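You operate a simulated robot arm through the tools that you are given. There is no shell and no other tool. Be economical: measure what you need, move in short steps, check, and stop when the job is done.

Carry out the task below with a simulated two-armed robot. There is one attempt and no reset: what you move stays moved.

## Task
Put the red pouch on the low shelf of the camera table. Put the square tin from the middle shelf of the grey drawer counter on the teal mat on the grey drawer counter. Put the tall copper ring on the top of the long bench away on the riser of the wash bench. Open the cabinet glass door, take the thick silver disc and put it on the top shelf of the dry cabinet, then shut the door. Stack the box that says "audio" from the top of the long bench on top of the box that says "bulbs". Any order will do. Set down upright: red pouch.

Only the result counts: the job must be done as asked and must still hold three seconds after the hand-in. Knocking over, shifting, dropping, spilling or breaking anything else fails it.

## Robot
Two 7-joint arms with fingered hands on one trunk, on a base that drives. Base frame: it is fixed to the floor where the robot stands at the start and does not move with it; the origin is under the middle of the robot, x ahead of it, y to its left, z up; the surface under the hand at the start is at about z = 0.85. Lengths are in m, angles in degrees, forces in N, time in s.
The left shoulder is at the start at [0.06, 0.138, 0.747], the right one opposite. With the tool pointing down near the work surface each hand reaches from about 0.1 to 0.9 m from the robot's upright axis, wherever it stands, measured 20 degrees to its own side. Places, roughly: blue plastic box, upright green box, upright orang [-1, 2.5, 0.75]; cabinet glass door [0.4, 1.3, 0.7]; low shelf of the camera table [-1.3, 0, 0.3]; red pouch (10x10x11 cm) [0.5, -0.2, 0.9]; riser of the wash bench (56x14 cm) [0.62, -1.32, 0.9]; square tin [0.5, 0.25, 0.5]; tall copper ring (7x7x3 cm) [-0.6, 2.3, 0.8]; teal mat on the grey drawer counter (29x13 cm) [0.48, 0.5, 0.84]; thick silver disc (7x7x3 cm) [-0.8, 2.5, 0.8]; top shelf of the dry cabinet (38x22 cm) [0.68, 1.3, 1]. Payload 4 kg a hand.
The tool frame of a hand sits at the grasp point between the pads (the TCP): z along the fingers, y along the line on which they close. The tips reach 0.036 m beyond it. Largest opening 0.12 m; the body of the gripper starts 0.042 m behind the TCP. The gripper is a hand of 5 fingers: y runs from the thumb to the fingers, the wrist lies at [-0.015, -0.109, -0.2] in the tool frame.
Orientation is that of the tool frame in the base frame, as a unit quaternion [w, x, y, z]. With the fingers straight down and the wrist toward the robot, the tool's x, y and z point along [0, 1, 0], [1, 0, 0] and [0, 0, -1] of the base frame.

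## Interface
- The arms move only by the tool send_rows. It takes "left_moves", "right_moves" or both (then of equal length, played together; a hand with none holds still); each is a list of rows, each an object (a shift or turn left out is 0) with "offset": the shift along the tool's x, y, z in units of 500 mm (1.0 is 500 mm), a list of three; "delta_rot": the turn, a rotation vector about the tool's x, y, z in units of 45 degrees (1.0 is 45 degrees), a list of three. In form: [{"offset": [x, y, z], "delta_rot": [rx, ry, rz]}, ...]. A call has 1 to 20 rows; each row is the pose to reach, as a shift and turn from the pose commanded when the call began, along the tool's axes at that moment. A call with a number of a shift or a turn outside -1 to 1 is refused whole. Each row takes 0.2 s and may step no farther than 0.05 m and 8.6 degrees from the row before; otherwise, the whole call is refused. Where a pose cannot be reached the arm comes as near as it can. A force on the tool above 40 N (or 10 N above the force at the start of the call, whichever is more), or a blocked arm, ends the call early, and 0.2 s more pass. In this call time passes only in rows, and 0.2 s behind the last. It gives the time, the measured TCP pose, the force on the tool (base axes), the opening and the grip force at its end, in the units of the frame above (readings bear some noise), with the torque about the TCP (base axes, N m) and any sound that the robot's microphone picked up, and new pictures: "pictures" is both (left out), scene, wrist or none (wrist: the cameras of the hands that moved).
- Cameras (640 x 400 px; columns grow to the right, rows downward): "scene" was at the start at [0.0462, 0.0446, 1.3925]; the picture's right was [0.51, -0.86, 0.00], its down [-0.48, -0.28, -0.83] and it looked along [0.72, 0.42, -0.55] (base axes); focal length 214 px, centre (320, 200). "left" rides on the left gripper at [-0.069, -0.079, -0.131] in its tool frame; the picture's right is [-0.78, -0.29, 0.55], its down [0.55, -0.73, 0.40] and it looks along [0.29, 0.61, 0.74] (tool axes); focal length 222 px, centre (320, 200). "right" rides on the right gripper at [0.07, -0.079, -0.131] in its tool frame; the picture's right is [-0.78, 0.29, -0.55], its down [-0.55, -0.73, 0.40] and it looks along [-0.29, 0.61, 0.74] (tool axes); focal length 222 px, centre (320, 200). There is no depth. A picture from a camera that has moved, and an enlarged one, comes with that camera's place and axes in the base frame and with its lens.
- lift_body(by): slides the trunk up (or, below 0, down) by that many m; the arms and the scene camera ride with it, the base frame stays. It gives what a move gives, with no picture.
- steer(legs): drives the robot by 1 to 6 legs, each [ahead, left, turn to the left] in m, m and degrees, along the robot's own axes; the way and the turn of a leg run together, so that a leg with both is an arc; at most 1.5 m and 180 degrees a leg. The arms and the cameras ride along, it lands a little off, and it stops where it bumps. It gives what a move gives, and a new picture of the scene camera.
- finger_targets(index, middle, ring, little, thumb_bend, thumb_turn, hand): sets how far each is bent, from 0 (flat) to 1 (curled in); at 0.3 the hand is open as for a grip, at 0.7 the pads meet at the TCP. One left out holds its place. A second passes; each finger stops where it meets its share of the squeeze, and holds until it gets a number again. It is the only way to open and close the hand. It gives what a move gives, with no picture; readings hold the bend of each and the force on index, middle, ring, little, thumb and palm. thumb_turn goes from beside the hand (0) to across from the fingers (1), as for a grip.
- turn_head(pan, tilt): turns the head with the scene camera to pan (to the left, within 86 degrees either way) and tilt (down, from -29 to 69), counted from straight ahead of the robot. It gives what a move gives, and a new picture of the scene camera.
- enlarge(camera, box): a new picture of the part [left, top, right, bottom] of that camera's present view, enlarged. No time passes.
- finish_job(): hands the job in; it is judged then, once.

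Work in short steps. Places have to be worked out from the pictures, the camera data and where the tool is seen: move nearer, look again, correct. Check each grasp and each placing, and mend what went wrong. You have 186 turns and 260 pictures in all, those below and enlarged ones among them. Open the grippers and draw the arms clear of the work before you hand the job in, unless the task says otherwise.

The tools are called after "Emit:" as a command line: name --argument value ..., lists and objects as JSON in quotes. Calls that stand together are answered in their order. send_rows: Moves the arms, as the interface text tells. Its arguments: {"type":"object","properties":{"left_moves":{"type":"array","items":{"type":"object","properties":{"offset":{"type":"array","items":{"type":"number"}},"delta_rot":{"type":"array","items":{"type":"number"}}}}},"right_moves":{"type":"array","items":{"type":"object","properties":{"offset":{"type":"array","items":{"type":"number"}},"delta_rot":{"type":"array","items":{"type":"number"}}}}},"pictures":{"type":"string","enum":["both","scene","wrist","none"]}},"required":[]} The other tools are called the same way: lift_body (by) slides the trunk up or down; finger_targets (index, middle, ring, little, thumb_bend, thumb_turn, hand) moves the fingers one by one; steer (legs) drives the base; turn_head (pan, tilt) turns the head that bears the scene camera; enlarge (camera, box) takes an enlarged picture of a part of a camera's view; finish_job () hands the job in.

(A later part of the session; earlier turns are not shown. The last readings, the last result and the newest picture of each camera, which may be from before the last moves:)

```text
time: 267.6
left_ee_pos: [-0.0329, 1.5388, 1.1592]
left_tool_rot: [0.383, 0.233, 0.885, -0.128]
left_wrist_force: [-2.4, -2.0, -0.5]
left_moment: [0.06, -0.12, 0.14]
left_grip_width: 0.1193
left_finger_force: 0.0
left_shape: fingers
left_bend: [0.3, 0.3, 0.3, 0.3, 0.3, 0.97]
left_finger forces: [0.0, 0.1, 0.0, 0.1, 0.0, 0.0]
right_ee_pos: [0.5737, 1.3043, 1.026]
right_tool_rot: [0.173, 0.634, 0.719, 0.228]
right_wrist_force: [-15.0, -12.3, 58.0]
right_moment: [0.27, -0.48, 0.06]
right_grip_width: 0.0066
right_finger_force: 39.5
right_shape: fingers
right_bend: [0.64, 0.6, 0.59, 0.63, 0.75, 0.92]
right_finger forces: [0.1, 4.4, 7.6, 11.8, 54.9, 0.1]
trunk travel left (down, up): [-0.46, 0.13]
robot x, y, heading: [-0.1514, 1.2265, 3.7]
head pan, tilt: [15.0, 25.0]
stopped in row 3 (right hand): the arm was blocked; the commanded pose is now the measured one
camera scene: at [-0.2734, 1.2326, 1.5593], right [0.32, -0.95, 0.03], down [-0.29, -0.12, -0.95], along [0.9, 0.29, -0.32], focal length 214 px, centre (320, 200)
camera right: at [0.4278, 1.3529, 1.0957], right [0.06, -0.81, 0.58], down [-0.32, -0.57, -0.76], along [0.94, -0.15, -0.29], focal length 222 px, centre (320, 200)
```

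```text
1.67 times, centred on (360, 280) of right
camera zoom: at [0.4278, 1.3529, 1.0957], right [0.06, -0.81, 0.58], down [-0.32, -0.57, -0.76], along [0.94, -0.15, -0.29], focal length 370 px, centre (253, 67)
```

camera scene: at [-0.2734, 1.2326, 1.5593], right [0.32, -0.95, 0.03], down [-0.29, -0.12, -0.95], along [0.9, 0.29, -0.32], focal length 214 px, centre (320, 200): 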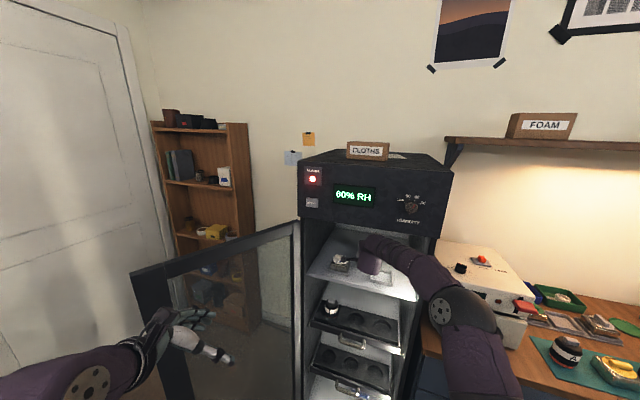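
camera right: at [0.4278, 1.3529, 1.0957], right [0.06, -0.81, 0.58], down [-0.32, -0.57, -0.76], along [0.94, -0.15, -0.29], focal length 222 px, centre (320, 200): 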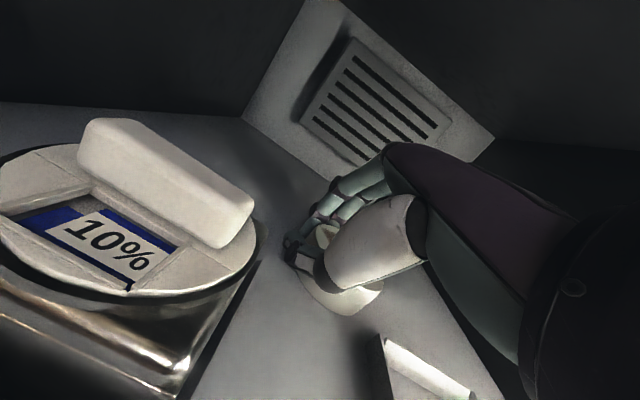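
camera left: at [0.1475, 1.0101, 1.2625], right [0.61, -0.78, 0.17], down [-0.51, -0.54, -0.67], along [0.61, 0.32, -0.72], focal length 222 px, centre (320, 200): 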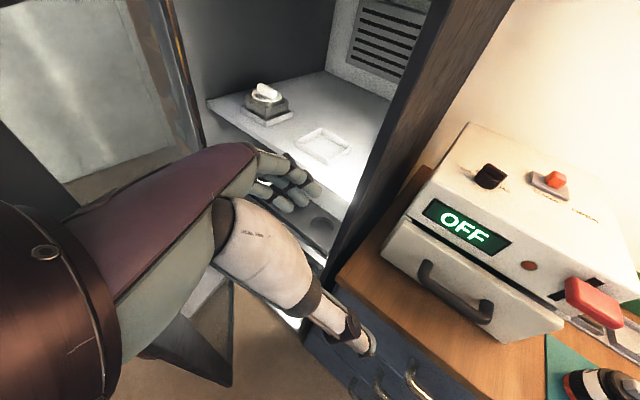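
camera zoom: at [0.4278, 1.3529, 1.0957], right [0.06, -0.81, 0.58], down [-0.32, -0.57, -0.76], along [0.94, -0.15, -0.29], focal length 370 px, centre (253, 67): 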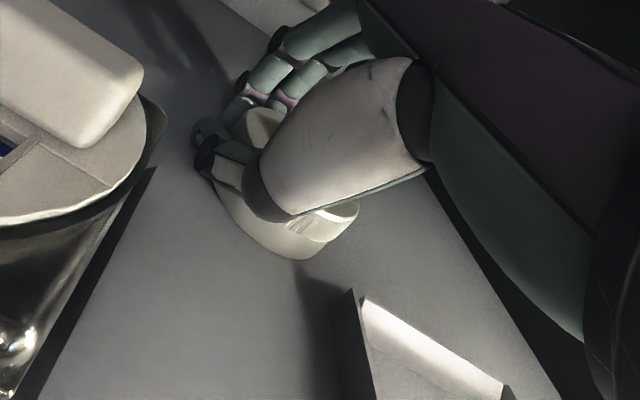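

The disc is now lying on the shelf near (0.55,1.285) under the hand. I relieve the press by raising the hand slightly before regripping.

Emit:
send_rows --right_moves '[{"offset": [0, 0.01, -0.02]}, {"offset": [0, 0.02, -0.04]}]' --pictures "both"

```text
time: 267.9
left_ee_pos: [0.0874, 1.5797, 1.1147]
left_tool_rot: [0.351, 0.185, 0.908, -0.136]
left_wrist_force: [-10.9, -13.3, 3.0]
left_moment: [0.34, -0.08, 0.88]
left_grip_width: 0.119
left_finger_force: 7.1
left_shape: fingers
left_bend: [0.3, 0.35, 0.3, 0.3, 0.3, 0.97]
left_finger forces: [0.0, 14.5, 0.0, 0.1, 0.0, 0.0]
right_ee_pos: [0.7291, 1.3492, 1.0143]
right_tool_rot: [0.113, 0.652, 0.683, 0.309]
right_wrist_force: [-51.8, -8.8, 164.5]
right_moment: [0.25, -4.74, 0.04]
right_grip_width: 0.0064
right_finger_force: 82.9
right_shape: fingers
right_bend: [0.57, 0.52, 0.49, 0.64, 0.76, 0.92]
right_finger forces: [31.2, 64.3, 27.2, 2.4, 39.8, 0.0]
trunk travel left (down, up): [-0.46, 0.13]
robot x, y, heading: [-0.1553, 1.2426, 6.4]
head pan, tilt: [15.0, 25.0]
stopped in row 1 (right hand): the force on the tool passed its limit at 113 N (the readings are from after the stop); the commanded pose is now the measured one
camera scene: at [-0.14, 1.2643, 1.5483], right [0.37, -0.93, 0.0], down [-0.37, -0.15, -0.92], along [0.85, 0.34, -0.4], focal length 214 px, centre (320, 200)
camera right: at [0.5828, 1.3847, 1.0892], right [0.03, -0.92, 0.4], down [-0.31, -0.39, -0.87], along [0.95, -0.1, -0.3], focal length 222 px, centre (320, 200)
```

scene: 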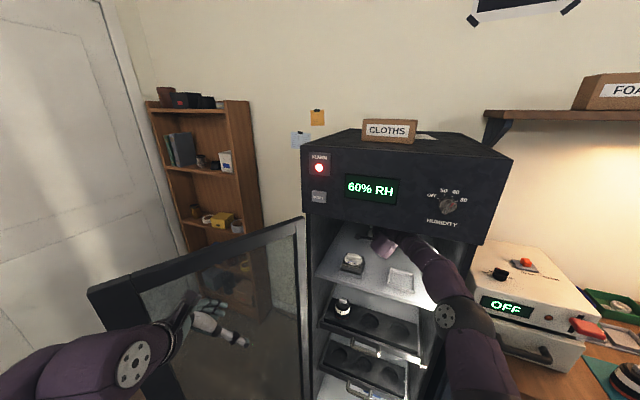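
right: 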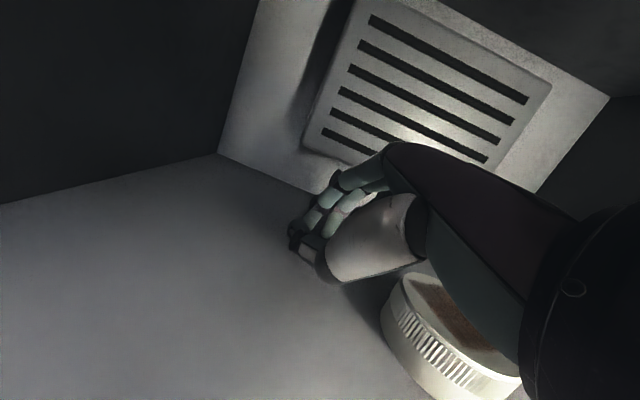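

The disc now lies flat on the shelf near (0.67,1.29), free of the hand. I let things settle with a small head turn and check.

Emit:
turn_head --pan 0 --tilt 28

```text
time: 268.6
left_ee_pos: [0.088, 1.5553, 1.1134]
left_tool_rot: [0.335, 0.22, 0.905, -0.145]
left_wrist_force: [0.2, 0.3, -0.3]
left_moment: [-0.04, 0.03, 0.0]
left_grip_width: 0.1189
left_finger_force: 0.1
left_shape: fingers
left_bend: [0.3, 0.3, 0.3, 0.3, 0.3, 0.97]
left_finger forces: [0.0, 0.0, 0.0, 0.0, 0.0, 0.0]
right_ee_pos: [0.7065, 1.3278, 1.0028]
right_tool_rot: [0.16, 0.637, 0.711, 0.25]
right_wrist_force: [36.7, 20.5, 123.5]
right_moment: [0.22, -5.41, 1.2]
right_grip_width: 0.0158
right_finger_force: 61.5
right_shape: fingers
right_bend: [0.45, 0.43, 0.42, 0.6, 0.82, 0.95]
right_finger forces: [20.9, 26.9, 18.4, 10.0, 47.5, 0.0]
trunk travel left (down, up): [-0.46, 0.13]
robot x, y, heading: [-0.1494, 1.2252, 4.0]
head pan, tilt: [0.0, 28.0]
camera scene: at [-0.1, 1.2282, 1.5368], right [0.07, -1.0, 0.0], down [-0.46, -0.03, -0.89], along [0.88, 0.06, -0.46], focal length 214 px, centre (320, 200)
```

scene: 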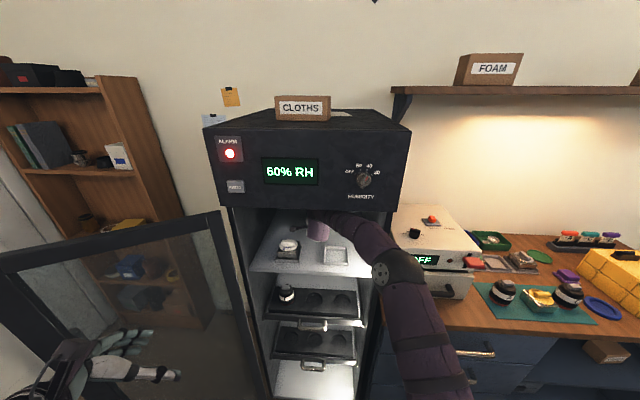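

The fingertips press on the shelf; raise the hand 20 mm gently.

Emit:
send_rows --right_moves '[{"offset": [0.002, 0.011, -0.017]}, {"offset": [0.004, 0.022, -0.033]}]' --pictures "wrist"

```text
time: 269.2
left_ee_pos: [0.0894, 1.5556, 1.1138]
left_tool_rot: [0.336, 0.219, 0.904, -0.146]
left_wrist_force: [0.4, 0.7, 0.7]
left_moment: [-0.01, 0.01, 0.01]
left_grip_width: 0.1196
left_finger_force: 0.0
left_shape: fingers
left_bend: [0.3, 0.3, 0.3, 0.3, 0.3, 0.97]
left_finger forces: [0.1, 0.0, 0.0, 0.0, 0.0, 0.0]
right_ee_pos: [0.701, 1.3264, 1.0037]
right_tool_rot: [0.156, 0.637, 0.717, 0.236]
right_wrist_force: [39.3, 10.5, 122.4]
right_moment: [0.05, -5.92, 0.66]
right_grip_width: 0.0174
right_finger_force: 61.1
right_shape: fingers
right_bend: [0.44, 0.22, 0.41, 0.6, 0.82, 0.97]
right_finger forces: [19.3, 29.9, 19.7, 9.9, 43.8, 0.0]
trunk travel left (down, up): [-0.46, 0.13]
robot x, y, heading: [-0.1501, 1.2229, 4.1]
head pan, tilt: [0.0, 28.0]
camera right: at [0.5563, 1.3719, 1.076], right [0.07, -0.83, 0.56], down [-0.33, -0.54, -0.77], along [0.94, -0.13, -0.31], focal length 222 px, centre (320, 200)
```

right: 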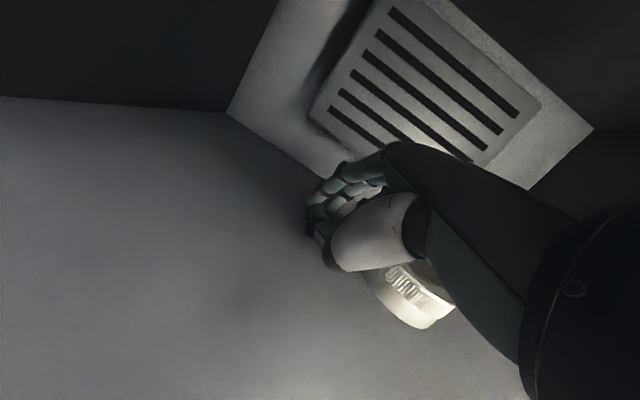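

The arm is wedged against the frame. I retract the hand back and up in small steps.

Emit:
send_rows --right_moves '[{"offset": [0.009, -0.012, -0.055]}, {"offset": [0.02, -0.041, -0.12]}, {"offset": [0.033, -0.097, -0.178]}]' --pictures "both"

```text
time: 269.8
left_ee_pos: [0.0946, 1.5547, 1.1081]
left_tool_rot: [0.332, 0.219, 0.906, -0.146]
left_wrist_force: [-0.2, 0.9, -1.1]
left_moment: [0.0, -0.01, 0.01]
left_grip_width: 0.1193
left_finger_force: 0.1
left_shape: fingers
left_bend: [0.3, 0.3, 0.3, 0.3, 0.3, 0.97]
left_finger forces: [0.1, 0.1, 0.0, 0.0, 0.0, 0.1]
right_ee_pos: [0.6708, 1.3237, 1.0084]
right_tool_rot: [0.152, 0.636, 0.724, 0.221]
right_wrist_force: [20.2, -0.3, 118.8]
right_moment: [0.04, -6.44, -0.26]
right_grip_width: 0.0175
right_finger_force: 59.6
right_shape: fingers
right_bend: [0.46, 0.43, 0.44, 0.63, 0.81, 0.98]
right_finger forces: [24.1, 34.7, 19.8, 7.5, 33.1, 0.1]
trunk travel left (down, up): [-0.46, 0.13]
robot x, y, heading: [-0.151, 1.2247, 4.0]
head pan, tilt: [0.0, 28.0]
stopped in row 2 (right hand): the force on the tool passed its limit at 195 N (the readings are from after the stop); the commanded pose is now the measured one
camera scene: at [-0.0903, 1.2272, 1.5315], right [0.07, -1.0, 0.0], down [-0.47, -0.03, -0.88], along [0.88, 0.06, -0.47], focal length 214 px, centre (320, 200)
camera right: at [0.5271, 1.3692, 1.0836], right [0.09, -0.82, 0.57], down [-0.35, -0.56, -0.75], along [0.93, -0.13, -0.33], focal length 222 px, centre (320, 200)
```

scene: 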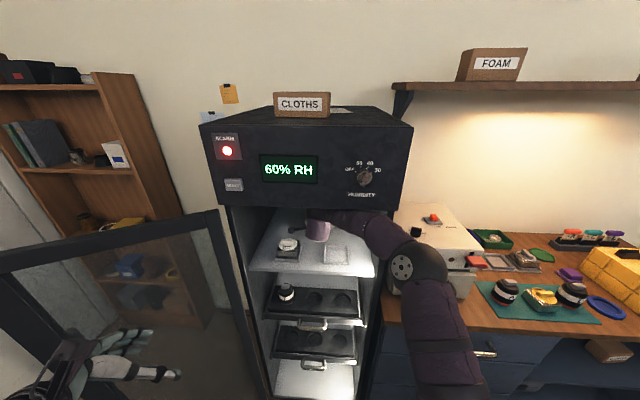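
right: 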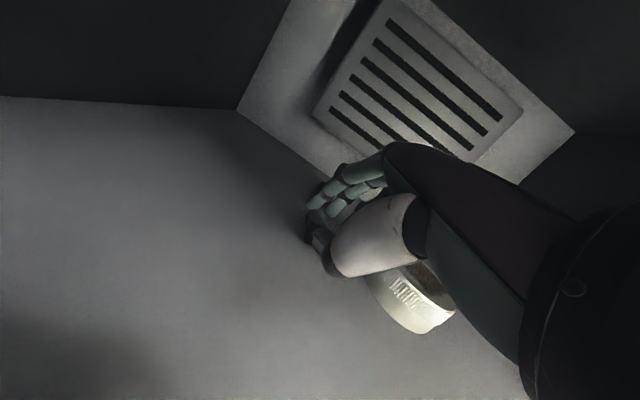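

Hand still presses down. Lift with the trunk 30 mm to unload it.

Emit:
lift_body --by 0.03

```text
time: 270.1
left_ee_pos: [0.0962, 1.5539, 1.1055]
left_tool_rot: [0.333, 0.22, 0.905, -0.146]
left_wrist_force: [-0.2, 0.3, -0.3]
left_moment: [0.02, 0.03, -0.02]
left_grip_width: 0.1193
left_finger_force: 0.1
left_shape: fingers
left_bend: [0.3, 0.3, 0.3, 0.3, 0.3, 0.97]
left_finger forces: [0.1, 0.0, 0.0, 0.0, 0.0, 0.0]
right_ee_pos: [0.6732, 1.3246, 1.0114]
right_tool_rot: [0.155, 0.633, 0.725, 0.224]
right_wrist_force: [10.7, -2.4, 93.4]
right_moment: [0.46, -4.38, 0.05]
right_grip_width: 0.0151
right_finger_force: 46.4
right_shape: fingers
right_bend: [0.49, 0.46, 0.47, 0.64, 0.81, 0.98]
right_finger forces: [17.7, 26.4, 13.1, 0.1, 36.3, 0.0]
trunk travel left (down, up): [-0.456, 0.134]
robot x, y, heading: [-0.1506, 1.2279, 4.0]
head pan, tilt: [0.0, 28.0]
stopped: the force on the tool passed its limit at 154 N (the readings are from after the stop); the commanded pose is now the measured one
```

Readings suggest the forearm is pinned under the header while the hand presses the shelf; lowering the trunk should relieve it. Try −30 mm.

Emit:
lift_body --by -0.03

```text
time: 270.8
left_ee_pos: [0.0881, 1.556, 1.0824]
left_tool_rot: [0.336, 0.22, 0.904, -0.145]
left_wrist_force: [-0.9, 0.4, 0.5]
left_moment: [-0.02, 0.01, -0.03]
left_grip_width: 0.1189
left_finger_force: 0.2
left_shape: fingers
left_bend: [0.3, 0.3, 0.3, 0.3, 0.3, 0.97]
left_finger forces: [0.0, 0.0, 0.0, 0.1, 0.1, 0.0]
right_ee_pos: [0.6718, 1.3244, 1.0138]
right_tool_rot: [0.165, 0.634, 0.717, 0.24]
right_wrist_force: [8.3, 4.9, 87.4]
right_moment: [0.43, -3.88, 0.11]
right_grip_width: 0.0089
right_finger_force: 43.6
right_shape: fingers
right_bend: [0.54, 0.5, 0.52, 0.64, 0.77, 0.97]
right_finger forces: [22.5, 25.8, 10.7, 0.0, 28.4, 0.0]
trunk travel left (down, up): [-0.426, 0.164]
robot x, y, heading: [-0.1512, 1.2242, 4.1]
head pan, tilt: [0.0, 28.0]
```

That helped slightly; lower 40 mm more.

Emit:
lift_body --by -0.04

Emit:
enlarge --camera "scene" --box '[200, 100, 500, 350]'

```text
time: 271.2
left_ee_pos: [0.0934, 1.5552, 1.0719]
left_tool_rot: [0.334, 0.219, 0.905, -0.145]
left_wrist_force: [0.5, -0.7, 1.0]
left_moment: [0.02, 0.0, 0.07]
left_grip_width: 0.1191
left_finger_force: 0.0
left_shape: fingers
left_bend: [0.3, 0.3, 0.3, 0.3, 0.3, 0.97]
left_finger forces: [0.1, 0.1, 0.0, 0.0, 0.0, 0.0]
right_ee_pos: [0.6777, 1.3267, 1.0214]
right_tool_rot: [0.168, 0.631, 0.714, 0.252]
right_wrist_force: [3.2, 2.6, 41.7]
right_moment: [0.27, -1.29, 0.0]
right_grip_width: 0.0
right_finger_force: 20.9
right_shape: fingers
right_bend: [0.63, 0.59, 0.56, 0.64, 0.75, 0.97]
right_finger forces: [4.7, 16.1, 0.0, 0.1, 21.3, 0.0]
trunk travel left (down, up): [-0.42, 0.17]
robot x, y, heading: [-0.1507, 1.2248, 4.0]
head pan, tilt: [0.0, 28.0]
stopped: the force on the tool passed its limit at 102 N (the readings are from after the stop); the commanded pose is now the measured one
```

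```text
1.60 times, centred on (350, 225) of scene
camera zoom: at [-0.0941, 1.228, 1.4954], right [0.07, -1.0, 0.0], down [-0.47, -0.03, -0.88], along [0.88, 0.06, -0.47], focal length 343 px, centre (272, 160)
```

zoom: 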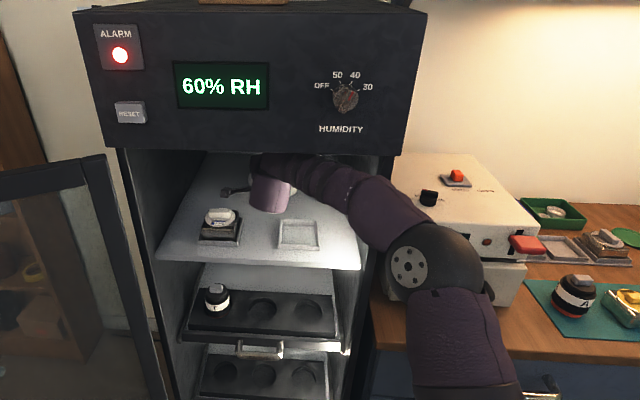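

Load has dropped. Check the wrist view for the disc.

Emit:
enlarge --camera "right" --box '[240, 130, 560, 370]'

```text
1.67 times, centred on (400, 250) of right
camera zoom: at [0.5289, 1.3686, 1.0882], right [0.05, -0.83, 0.55], down [-0.3, -0.54, -0.79], along [0.95, -0.13, -0.27], focal length 370 px, centre (187, 117)
```

zoom: 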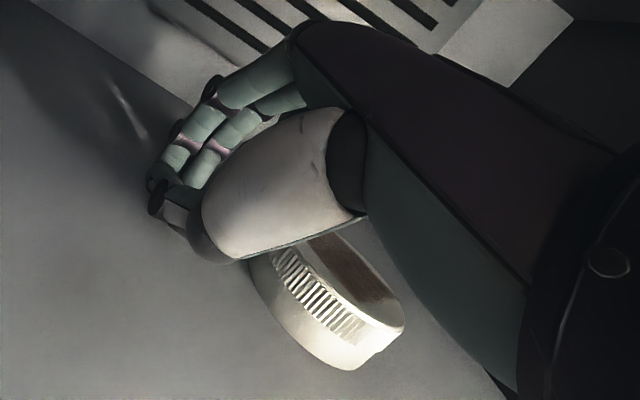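

The disc lies flat at ≈(0.635,1.27). Raise the hand 30 mm and 15 mm left, away from it.

Emit:
send_rows --right_moves '[{"offset": [0.011, 0.012, -0.015]}, {"offset": [0.023, 0.025, -0.03]}, {"offset": [0.034, 0.037, -0.045]}]' --pictures "wrist"

```text
time: 272.0
left_ee_pos: [0.0948, 1.5559, 1.0714]
left_tool_rot: [0.333, 0.219, 0.906, -0.145]
left_wrist_force: [-0.3, 0.3, 0.2]
left_moment: [-0.02, 0.0, 0.01]
left_grip_width: 0.1192
left_finger_force: 0.1
left_shape: fingers
left_bend: [0.3, 0.3, 0.3, 0.3, 0.3, 0.97]
left_finger forces: [0.0, 0.0, 0.0, 0.0, 0.1, 0.0]
right_ee_pos: [0.6772, 1.339, 1.0325]
right_tool_rot: [0.163, 0.633, 0.718, 0.241]
right_wrist_force: [3.2, -0.9, 9.2]
right_moment: [0.07, -0.24, -0.08]
right_grip_width: 0.0061
right_finger_force: 4.4
right_shape: fingers
right_bend: [0.64, 0.64, 0.56, 0.64, 0.72, 0.99]
right_finger forces: [0.0, 0.0, 0.0, 0.1, 9.5, 0.1]
trunk travel left (down, up): [-0.42, 0.17]
robot x, y, heading: [-0.1519, 1.2241, 4.1]
head pan, tilt: [0.0, 28.0]
camera right: at [0.53, 1.3835, 1.1029], right [0.06, -0.83, 0.56], down [-0.32, -0.55, -0.78], along [0.95, -0.13, -0.29], focal length 222 px, centre (320, 200)
```

right: 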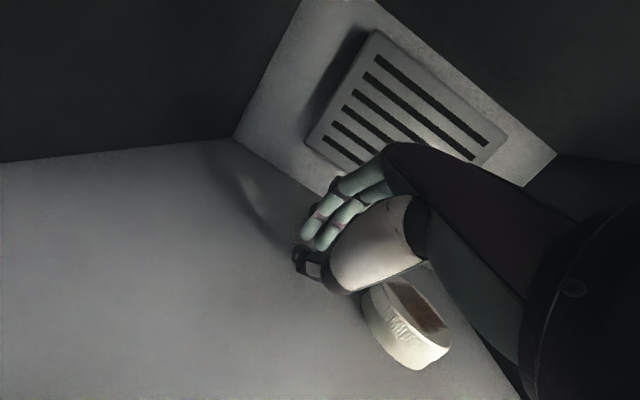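

Nearly unloaded and the disc is flat. Raise another 50 mm.

Emit:
send_rows --right_moves '[{"offset": [0.003, 0.018, -0.027]}, {"offset": [0.005, 0.037, -0.055]}, {"offset": [0.008, 0.055, -0.082]}]' --pictures "both"

```text
time: 273.0
left_ee_pos: [0.0907, 1.5577, 1.0743]
left_tool_rot: [0.334, 0.217, 0.906, -0.145]
left_wrist_force: [-0.9, 0.2, 0.8]
left_moment: [0.02, -0.01, -0.02]
left_grip_width: 0.1193
left_finger_force: 0.1
left_shape: fingers
left_bend: [0.3, 0.3, 0.3, 0.3, 0.3, 0.97]
left_finger forces: [0.1, 0.0, 0.1, 0.0, 0.0, 0.1]
right_ee_pos: [0.6662, 1.3572, 1.0446]
right_tool_rot: [0.151, 0.625, 0.735, 0.216]
right_wrist_force: [-1.4, -0.3, 3.0]
right_moment: [0.04, 0.05, 0.01]
right_grip_width: 0.0195
right_finger_force: 1.0
right_shape: fingers
right_bend: [0.64, 0.64, 0.56, 0.64, 0.63, 0.97]
right_finger forces: [0.0, 0.0, 0.1, 0.1, 3.5, 0.1]
trunk travel left (down, up): [-0.42, 0.17]
robot x, y, heading: [-0.1568, 1.2233, 3.9]
head pan, tilt: [0.0, 28.0]
stopped in row 3 (right hand): the arm was blocked; the commanded pose is now the measured one
camera scene: at [-0.0939, 1.2299, 1.4985], right [0.07, -1.0, 0.0], down [-0.47, -0.03, -0.88], along [0.88, 0.06, -0.47], focal length 214 px, centre (320, 200)
camera right: at [0.522, 1.3987, 1.12], right [0.11, -0.81, 0.58], down [-0.34, -0.58, -0.74], along [0.94, -0.11, -0.34], focal length 222 px, centre (320, 200)
```

scene: 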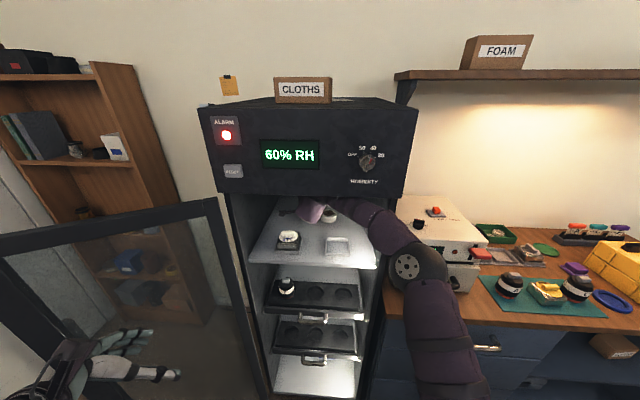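
right: 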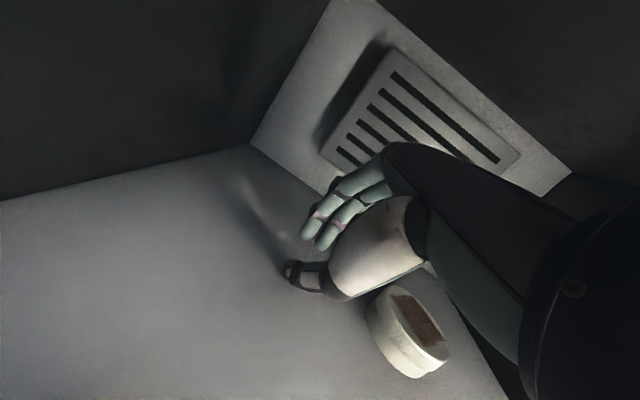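

Disc is free at ≈(0.655,1.262). I curl the fingers into a fist to shorten the hand before backing out.

Emit:
finger_targets --hand "right" --index 1.0 --middle 1.0 --ring 1.0 --little 1.0 --thumb_bend 0.95

Emit:
enlarge --camera "right" --box '[220, 120, 520, 400]'

Emit:
enlarge --camera "scene" --box '[210, 180, 470, 340]'

```text
time: 274.0
left_ee_pos: [0.0924, 1.5583, 1.0717]
left_tool_rot: [0.334, 0.218, 0.905, -0.147]
left_wrist_force: [0.2, -0.5, -0.4]
left_moment: [-0.02, 0.01, 0.01]
left_grip_width: 0.1192
left_finger_force: 0.0
left_shape: fingers
left_bend: [0.3, 0.3, 0.3, 0.3, 0.3, 0.97]
left_finger forces: [0.0, 0.0, 0.1, 0.1, 0.0, 0.1]
right_ee_pos: [0.668, 1.3562, 1.0463]
right_tool_rot: [0.151, 0.625, 0.733, 0.22]
right_wrist_force: [0.5, 0.3, -0.1]
right_moment: [-0.03, 0.01, 0.02]
right_grip_width: 0.0049
right_finger_force: 0.1
right_shape: fingers
right_bend: [0.87, 1.0, 1.0, 1.0, 0.92, 0.94]
right_finger forces: [0.0, 0.1, 0.0, 0.0, 0.0, 0.0]
trunk travel left (down, up): [-0.42, 0.17]
robot x, y, heading: [-0.1528, 1.224, 4.1]
head pan, tilt: [0.0, 28.0]
```

```text
1.43 times, centred on (370, 260) of right
camera zoom: at [0.5234, 1.3987, 1.1212], right [0.11, -0.81, 0.58], down [-0.33, -0.58, -0.75], along [0.94, -0.11, -0.33], focal length 317 px, centre (249, 114)
```

zoom: 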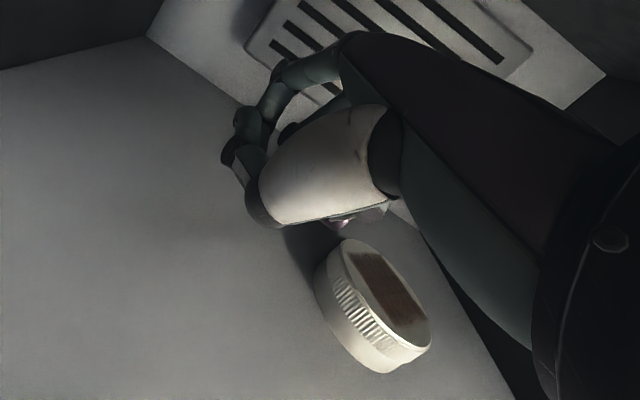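

```text
2.46 times, centred on (340, 260) of scene
camera zoom: at [-0.093, 1.2313, 1.4961], right [0.07, -1.0, 0.0], down [-0.47, -0.03, -0.88], along [0.88, 0.06, -0.47], focal length 528 px, centre (271, 52)
```

zoom: 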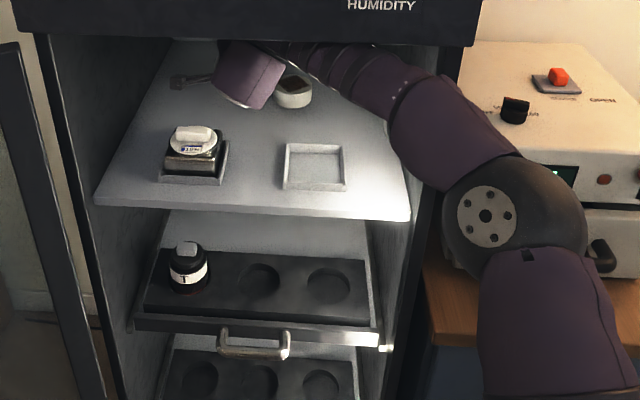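

Disc sits at ≈(0.665,1.255) on the top shelf. Back out diagonally (between tin and disc), first part.

Emit:
send_rows --right_moves '[{"offset": [-0.028, -0.048, -0.049]}, {"offset": [-0.067, -0.101, -0.092]}, {"offset": [-0.097, -0.154, -0.132]}]' --pictures "both"

```text
time: 275.0
left_ee_pos: [0.0919, 1.5575, 1.0756]
left_tool_rot: [0.334, 0.217, 0.906, -0.145]
left_wrist_force: [0.0, 0.3, 0.0]
left_moment: [-0.02, -0.01, -0.02]
left_grip_width: 0.1193
left_finger_force: 0.1
left_shape: fingers
left_bend: [0.3, 0.3, 0.3, 0.3, 0.3, 0.97]
left_finger forces: [0.0, 0.1, 0.0, 0.0, 0.0, 0.0]
right_ee_pos: [0.5699, 1.292, 1.0171]
right_tool_rot: [0.136, 0.626, 0.745, 0.188]
right_wrist_force: [-0.1, -0.7, -0.1]
right_moment: [0.01, 0.01, 0.02]
right_grip_width: 0.0051
right_finger_force: 0.1
right_shape: fingers
right_bend: [0.88, 1.0, 1.0, 1.0, 0.92, 0.94]
right_finger forces: [0.0, 0.0, 0.0, 0.0, 0.0, 0.1]
trunk travel left (down, up): [-0.42, 0.17]
robot x, y, heading: [-0.1544, 1.2288, 4.4]
head pan, tilt: [0.0, 28.0]
stopped in row 3 (right hand): the arm was blocked; the commanded pose is now the measured one
camera scene: at [-0.0929, 1.2288, 1.4992], right [0.07, -1.0, 0.0], down [-0.47, -0.03, -0.88], along [0.88, 0.06, -0.47], focal length 214 px, centre (320, 200)
camera right: at [0.4304, 1.3346, 1.1007], right [0.16, -0.79, 0.59], down [-0.38, -0.6, -0.7], along [0.91, -0.11, -0.39], focal length 222 px, centre (320, 200)
```

scene: 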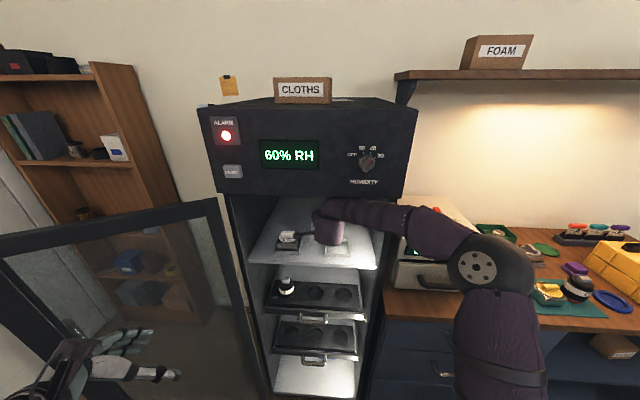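
right: 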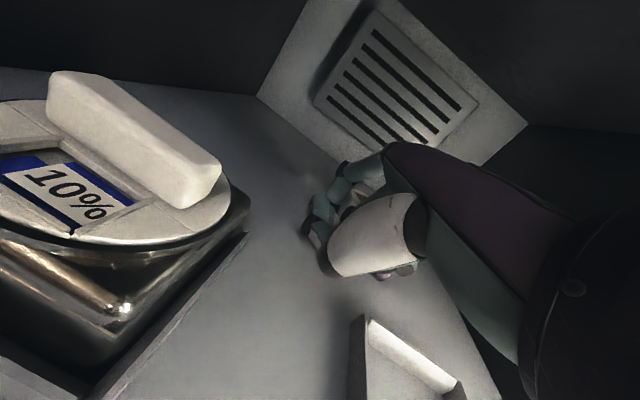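

No forces; continue raising and backing out.

Emit:
send_rows --right_moves '[{"offset": [0.009, -0.008, -0.071]}, {"offset": [0.025, -0.065, -0.133]}, {"offset": [0.04, -0.131, -0.177]}, {"offset": [0.056, -0.211, -0.216]}, {"offset": [0.072, -0.29, -0.256]}, {"offset": [0.088, -0.369, -0.295]}]' --pictures "both"

```text
time: 276.4
left_ee_pos: [0.0918, 1.5583, 1.0719]
left_tool_rot: [0.333, 0.218, 0.906, -0.146]
left_wrist_force: [-0.7, -0.2, 0.3]
left_moment: [0.04, 0.01, -0.01]
left_grip_width: 0.1192
left_finger_force: 0.0
left_shape: fingers
left_bend: [0.3, 0.3, 0.3, 0.3, 0.3, 0.97]
left_finger forces: [0.0, 0.1, 0.0, 0.0, 0.0, 0.1]
right_ee_pos: [0.336, 1.2912, 1.072]
right_tool_rot: [0.138, 0.627, 0.741, 0.196]
right_wrist_force: [0.5, 0.1, 0.0]
right_moment: [-0.01, 0.03, 0.0]
right_grip_width: 0.005
right_finger_force: 0.2
right_shape: fingers
right_bend: [0.88, 1.0, 1.0, 1.0, 0.92, 0.94]
right_finger forces: [0.0, 0.0, 0.1, 0.1, 0.0, 0.1]
trunk travel left (down, up): [-0.42, 0.17]
robot x, y, heading: [-0.1546, 1.225, 4.2]
head pan, tilt: [0.0, 28.0]
camera scene: at [-0.0932, 1.2298, 1.4964], right [0.07, -1.0, 0.0], down [-0.47, -0.03, -0.88], along [0.88, 0.06, -0.47], focal length 214 px, centre (320, 200)
camera right: at [0.1953, 1.3338, 1.153], right [0.15, -0.8, 0.59], down [-0.37, -0.6, -0.71], along [0.92, -0.11, -0.38], focal length 222 px, centre (320, 200)
```

scene: 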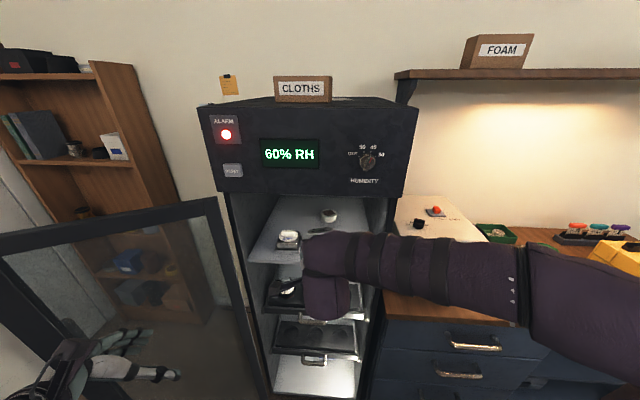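
right: 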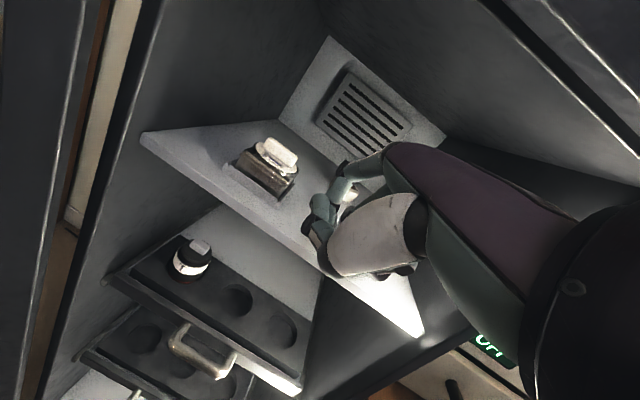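

The hand is out. Check the shelf and machine closely.

Emit:
enlarge --camera "scene" --box '[240, 180, 400, 290]'

Emit:
enlarge --camera "scene" --box '[380, 180, 640, 340]'

```text
3.64 times, centred on (320, 235) of scene
camera zoom: at [-0.0932, 1.2298, 1.4964], right [0.07, -1.0, 0.0], down [-0.47, -0.03, -0.88], along [0.88, 0.06, -0.47], focal length 780 px, centre (320, 73)
```

zoom: 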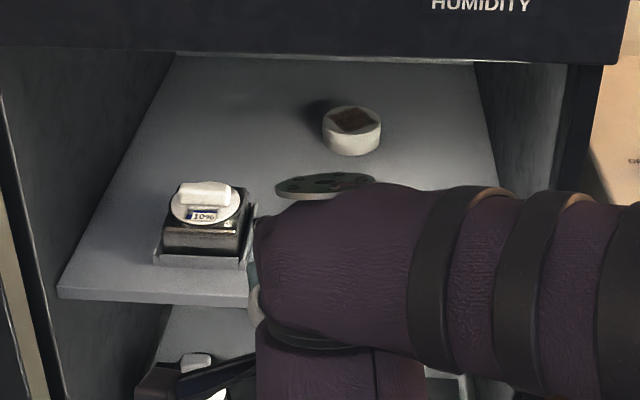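

```text
2.46 times, centred on (510, 260) of scene
camera zoom: at [-0.0932, 1.2298, 1.4964], right [0.07, -1.0, 0.0], down [-0.47, -0.03, -0.88], along [0.88, 0.06, -0.47], focal length 528 px, centre (-148, 52)
```

zoom: 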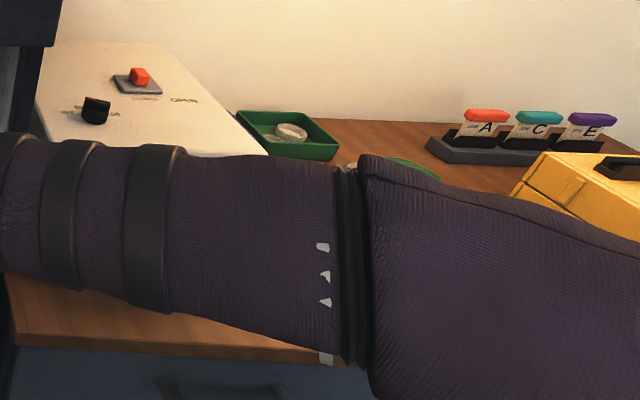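

Disc is flat on the top shelf at (0.668,1.25); tin and machine undisturbed. I back the robot away 0.27 m and bring the right hand aside.

Emit:
steer --legs '[[-0.26, 0, -4]]'

Emit:
turn_head --pan 25 --tilt 25

```text
time: 278.3
left_ee_pos: [-0.1483, 1.5294, 1.072]
left_tool_rot: [0.328, 0.248, 0.898, -0.157]
left_wrist_force: [-0.5, 0.2, -0.5]
left_moment: [-0.04, -0.01, 0.01]
left_grip_width: 0.1195
left_finger_force: 0.0
left_shape: fingers
left_bend: [0.3, 0.3, 0.3, 0.3, 0.3, 0.97]
left_finger forces: [0.0, 0.0, 0.0, 0.0, 0.1, 0.0]
right_ee_pos: [0.0786, 1.2477, 1.0712]
right_tool_rot: [0.146, 0.652, 0.72, 0.19]
right_wrist_force: [-1.0, -0.8, -0.4]
right_moment: [0.01, -0.03, -0.01]
right_grip_width: 0.005
right_finger_force: 0.1
right_shape: fingers
right_bend: [0.88, 1.0, 1.0, 1.0, 0.92, 0.94]
right_finger forces: [0.1, 0.1, 0.0, 0.0, 0.0, 0.0]
trunk travel left (down, up): [-0.42, 0.17]
robot x, y, heading: [-0.4158, 1.2146, 0.5]
head pan, tilt: [0.0, 28.0]
camera scene: at [-0.355, 1.2159, 1.4963], right [0.0, -1.0, 0.0], down [-0.47, 0.0, -0.88], along [0.88, 0.0, -0.47], focal length 214 px, centre (320, 200)
```

scene: 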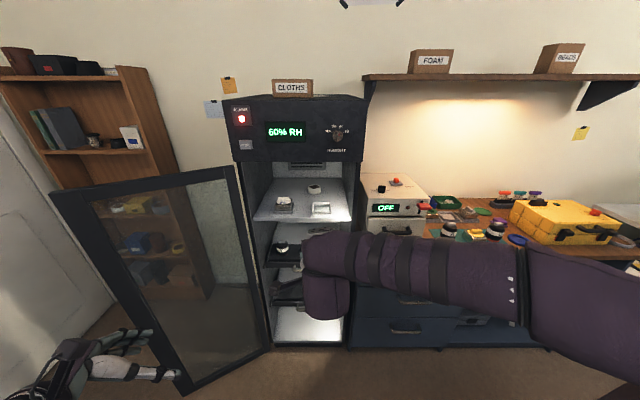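

```text
time: 279.2
left_ee_pos: [-0.1478, 1.5293, 1.073]
left_tool_rot: [0.328, 0.249, 0.898, -0.157]
left_wrist_force: [0.0, -0.2, -0.3]
left_moment: [-0.02, 0.0, 0.0]
left_grip_width: 0.1193
left_finger_force: 0.1
left_shape: fingers
left_bend: [0.3, 0.3, 0.3, 0.3, 0.3, 0.97]
left_finger forces: [0.0, 0.1, 0.0, 0.0, 0.1, 0.1]
right_ee_pos: [0.0789, 1.2465, 1.0713]
right_tool_rot: [0.145, 0.651, 0.72, 0.19]
right_wrist_force: [0.8, -0.4, -0.3]
right_moment: [-0.01, -0.01, -0.01]
right_grip_width: 0.0051
right_finger_force: 0.0
right_shape: fingers
right_bend: [0.88, 1.0, 1.0, 1.0, 0.92, 0.94]
right_finger forces: [0.0, 0.0, 0.0, 0.0, 0.0, 0.0]
trunk travel left (down, up): [-0.42, 0.17]
robot x, y, heading: [-0.4166, 1.2176, 0.1]
head pan, tilt: [25.0, 25.0]
camera scene: at [-0.3619, 1.2548, 1.501], right [0.42, -0.91, 0.0], down [-0.38, -0.18, -0.91], along [0.82, 0.38, -0.42], focal length 214 px, centre (320, 200)
```

scene: 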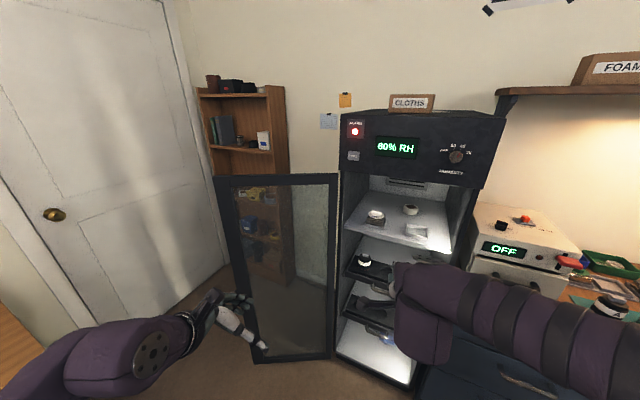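

The door is open ~140° with its free edge near (0.14,1.9). I tuck the right hand and shift the base left 0.35 m so the left hand can reach that edge.

Emit:
send_rows --right_moves '[{"offset": [-0.077, -0.034, -0.035]}, {"offset": [-0.155, -0.068, -0.07]}, {"offset": [-0.232, -0.102, -0.105]}, {"offset": [-0.31, -0.136, -0.14]}, {"offset": [-0.387, -0.169, -0.176]}, {"offset": [-0.464, -0.203, -0.211]}, {"offset": [-0.542, -0.237, -0.246]}, {"offset": [-0.619, -0.271, -0.281]}]' --pictures "none"

Emit:
steer --legs '[[0, 0.35, 0]]'

```text
time: 281.0
left_ee_pos: [-0.148, 1.5284, 1.0737]
left_tool_rot: [0.328, 0.249, 0.898, -0.156]
left_wrist_force: [0.4, 0.4, 0.0]
left_moment: [-0.01, 0.02, -0.01]
left_grip_width: 0.1192
left_finger_force: 0.1
left_shape: fingers
left_bend: [0.3, 0.3, 0.3, 0.3, 0.3, 0.97]
left_finger forces: [0.1, 0.0, 0.1, 0.0, 0.0, 0.1]
right_ee_pos: [-0.0687, 0.9173, 1.1209]
right_tool_rot: [0.145, 0.651, 0.72, 0.191]
right_wrist_force: [-0.2, 0.9, 0.5]
right_moment: [0.03, 0.03, 0.01]
right_grip_width: 0.0047
right_finger_force: 0.0
right_shape: fingers
right_bend: [0.88, 1.0, 1.0, 1.0, 0.92, 0.94]
right_finger forces: [0.1, 0.1, 0.0, 0.0, 0.0, 0.0]
trunk travel left (down, up): [-0.42, 0.17]
robot x, y, heading: [-0.4121, 1.2124, 0.2]
head pan, tilt: [25.0, 25.0]
```

```text
time: 283.3
left_ee_pos: [-0.1455, 1.8838, 1.0722]
left_tool_rot: [0.327, 0.251, 0.897, -0.158]
left_wrist_force: [-0.1, 0.9, -0.2]
left_moment: [-0.04, -0.03, 0.0]
left_grip_width: 0.1195
left_finger_force: 0.2
left_shape: fingers
left_bend: [0.3, 0.3, 0.3, 0.3, 0.3, 0.97]
left_finger forces: [0.1, 0.0, 0.0, 0.0, 0.0, 0.0]
right_ee_pos: [-0.0694, 1.2703, 1.1215]
right_tool_rot: [0.146, 0.653, 0.718, 0.19]
right_wrist_force: [-0.6, 0.7, 0.0]
right_moment: [-0.05, 0.03, -0.01]
right_grip_width: 0.0051
right_finger_force: 0.1
right_shape: fingers
right_bend: [0.88, 1.0, 1.0, 1.0, 0.92, 0.94]
right_finger forces: [0.0, 0.1, 0.1, 0.1, 0.1, 0.0]
trunk travel left (down, up): [-0.42, 0.17]
robot x, y, heading: [-0.4193, 1.5696, -0.3]
head pan, tilt: [25.0, 25.0]
camera scene: at [-0.3617, 1.61, 1.501], right [0.42, -0.91, 0.0], down [-0.38, -0.18, -0.91], along [0.82, 0.38, -0.42], focal length 214 px, centre (320, 200)
```

scene: 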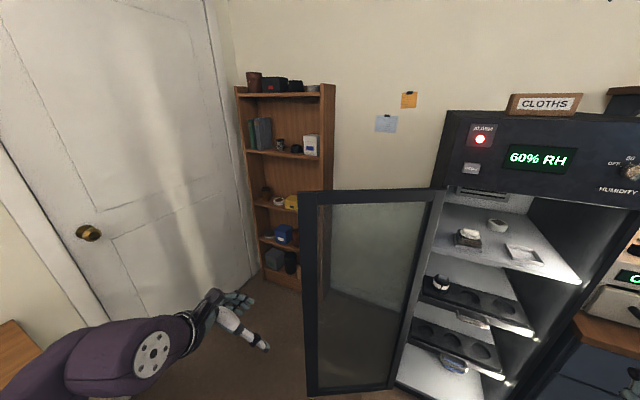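

Free edge triangulated at (0.125,1.887), hinge ≈(0.335,1.545). The hand's orientation suits straddling the edge; I move it around to it (thumb inside, fingers outside).

Emit:
send_rows --left_moves '[{"offset": [-0.043, 0.08, 0.026]}, {"offset": [-0.085, 0.16, 0.052]}, {"offset": [-0.128, 0.24, 0.077]}, {"offset": [-0.17, 0.319, 0.103]}, {"offset": [-0.232, 0.311, 0.161]}, {"offset": [-0.295, 0.304, 0.218]}, {"offset": [-0.347, 0.297, 0.266]}]' --pictures "both"

```text
time: 284.9
left_ee_pos: [0.121, 1.8828, 1.0689]
left_tool_rot: [0.327, 0.253, 0.897, -0.158]
left_wrist_force: [0.4, -0.2, 0.5]
left_moment: [-0.01, 0.04, -0.05]
left_grip_width: 0.1196
left_finger_force: 0.1
left_shape: fingers
left_bend: [0.3, 0.3, 0.3, 0.3, 0.3, 0.97]
left_finger forces: [0.0, 0.0, 0.1, 0.0, 0.1, 0.0]
right_ee_pos: [-0.0699, 1.2689, 1.1225]
right_tool_rot: [0.145, 0.653, 0.718, 0.191]
right_wrist_force: [0.8, -0.9, -0.5]
right_moment: [0.0, 0.01, 0.02]
right_grip_width: 0.0048
right_finger_force: 0.0
right_shape: fingers
right_bend: [0.88, 1.0, 1.0, 1.0, 0.92, 0.94]
right_finger forces: [0.1, 0.0, 0.0, 0.0, 0.1, 0.0]
trunk travel left (down, up): [-0.42, 0.17]
robot x, y, heading: [-0.4122, 1.572, -0.1]
head pan, tilt: [25.0, 25.0]
camera scene: at [-0.3611, 1.6088, 1.501], right [0.42, -0.91, 0.0], down [-0.38, -0.18, -0.91], along [0.82, 0.38, -0.42], focal length 214 px, centre (320, 200)
camera left: at [0.0575, 1.8519, 1.2218], right [0.63, -0.76, 0.15], down [-0.57, -0.59, -0.57], along [0.53, 0.27, -0.81], focal length 222 px, centre (320, 200)
```

scene: 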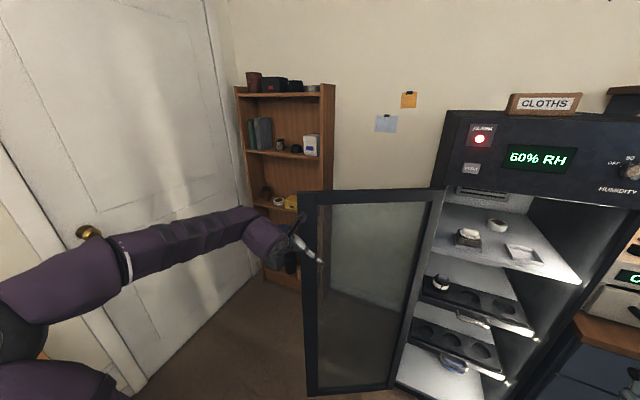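
left: 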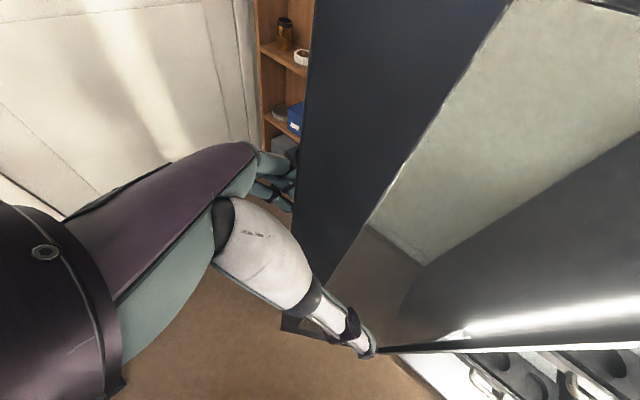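

The fingers are behind the edge, thumb inside. Drag the door ~36° toward closing along its arc.

Emit:
send_rows --left_moves '[{"offset": [0.029, -0.077, -0.013]}, {"offset": [0.052, -0.159, -0.021]}, {"offset": [0.068, -0.24, -0.022]}, {"offset": [0.078, -0.322, -0.018]}, {"offset": [0.081, -0.405, -0.008]}, {"offset": [0.079, -0.488, 0.008]}]' --pictures "both"

```text
time: 286.3
left_ee_pos: [-0.0432, 1.6947, 1.0713]
left_tool_rot: [0.328, 0.252, 0.897, -0.158]
left_wrist_force: [-0.2, -0.5, 0.7]
left_moment: [0.0, 0.0, -0.01]
left_grip_width: 0.1193
left_finger_force: 0.1
left_shape: fingers
left_bend: [0.3, 0.3, 0.3, 0.3, 0.3, 0.97]
left_finger forces: [0.1, 0.0, 0.0, 0.1, 0.1, 0.0]
right_ee_pos: [-0.069, 1.269, 1.1215]
right_tool_rot: [0.145, 0.655, 0.717, 0.19]
right_wrist_force: [-0.1, 1.3, 0.1]
right_moment: [-0.02, 0.02, 0.01]
right_grip_width: 0.0051
right_finger_force: 0.0
right_shape: fingers
right_bend: [0.88, 1.0, 1.0, 1.0, 0.92, 0.94]
right_finger forces: [0.0, 0.0, 0.1, 0.0, 0.0, 0.0]
trunk travel left (down, up): [-0.42, 0.17]
robot x, y, heading: [-0.4125, 1.5716, -0.3]
head pan, tilt: [25.0, 25.0]
camera scene: at [-0.3617, 1.6088, 1.501], right [0.42, -0.91, 0.0], down [-0.38, -0.18, -0.91], along [0.82, 0.38, -0.42], focal length 214 px, centre (320, 200)
camera left: at [-0.1075, 1.6644, 1.2225], right [0.63, -0.76, 0.15], down [-0.57, -0.59, -0.57], along [0.53, 0.27, -0.81], focal length 222 px, centre (320, 200)
```

scene: 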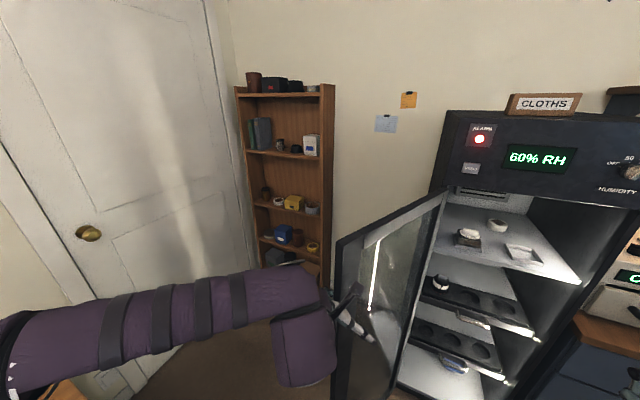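
left: 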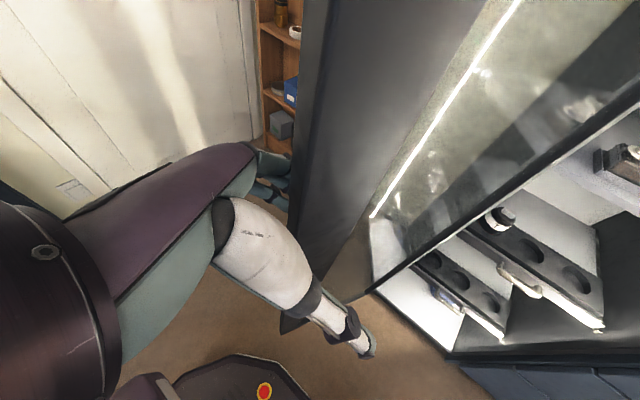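

The door follows. Continue closing by moving the base 0.29 m to the right while straddling the edge.

Emit:
steer --legs '[[0, -0.29, 0]]'

```text
time: 287.4
left_ee_pos: [-0.0463, 1.6374, 1.069]
left_tool_rot: [0.327, 0.245, 0.899, -0.157]
left_wrist_force: [-12.2, 4.8, 2.1]
left_moment: [-0.11, -0.68, 0.55]
left_grip_width: 0.119
left_finger_force: 6.5
left_shape: fingers
left_bend: [0.3, 0.3, 0.3, 0.3, 0.3, 0.97]
left_finger forces: [0.5, 0.1, 0.1, 0.1, 0.0, 12.4]
right_ee_pos: [-0.0716, 1.2101, 1.124]
right_tool_rot: [0.145, 0.652, 0.719, 0.191]
right_wrist_force: [0.7, -0.1, 0.6]
right_moment: [-0.02, -0.01, -0.03]
right_grip_width: 0.0048
right_finger_force: 0.1
right_shape: fingers
right_bend: [0.88, 1.0, 1.0, 1.0, 0.92, 0.94]
right_finger forces: [0.0, 0.0, 0.0, 0.0, 0.0, 0.1]
trunk travel left (down, up): [-0.42, 0.17]
robot x, y, heading: [-0.4174, 1.5101, -0.1]
head pan, tilt: [25.0, 25.0]
stopped in leg 1: the force on the tool passed its limit at 53 N (the readings are from after the stop); the commanded pose is now the measured one
camera scene: at [-0.3643, 1.5485, 1.5011], right [0.42, -0.91, 0.0], down [-0.38, -0.18, -0.91], along [0.82, 0.38, -0.42], focal length 214 px, centre (320, 200)
```

scene: 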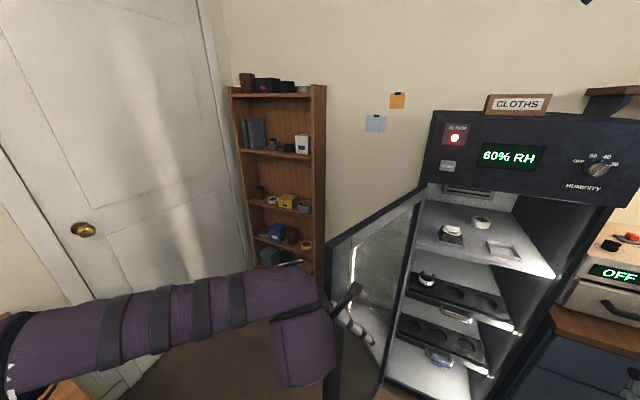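

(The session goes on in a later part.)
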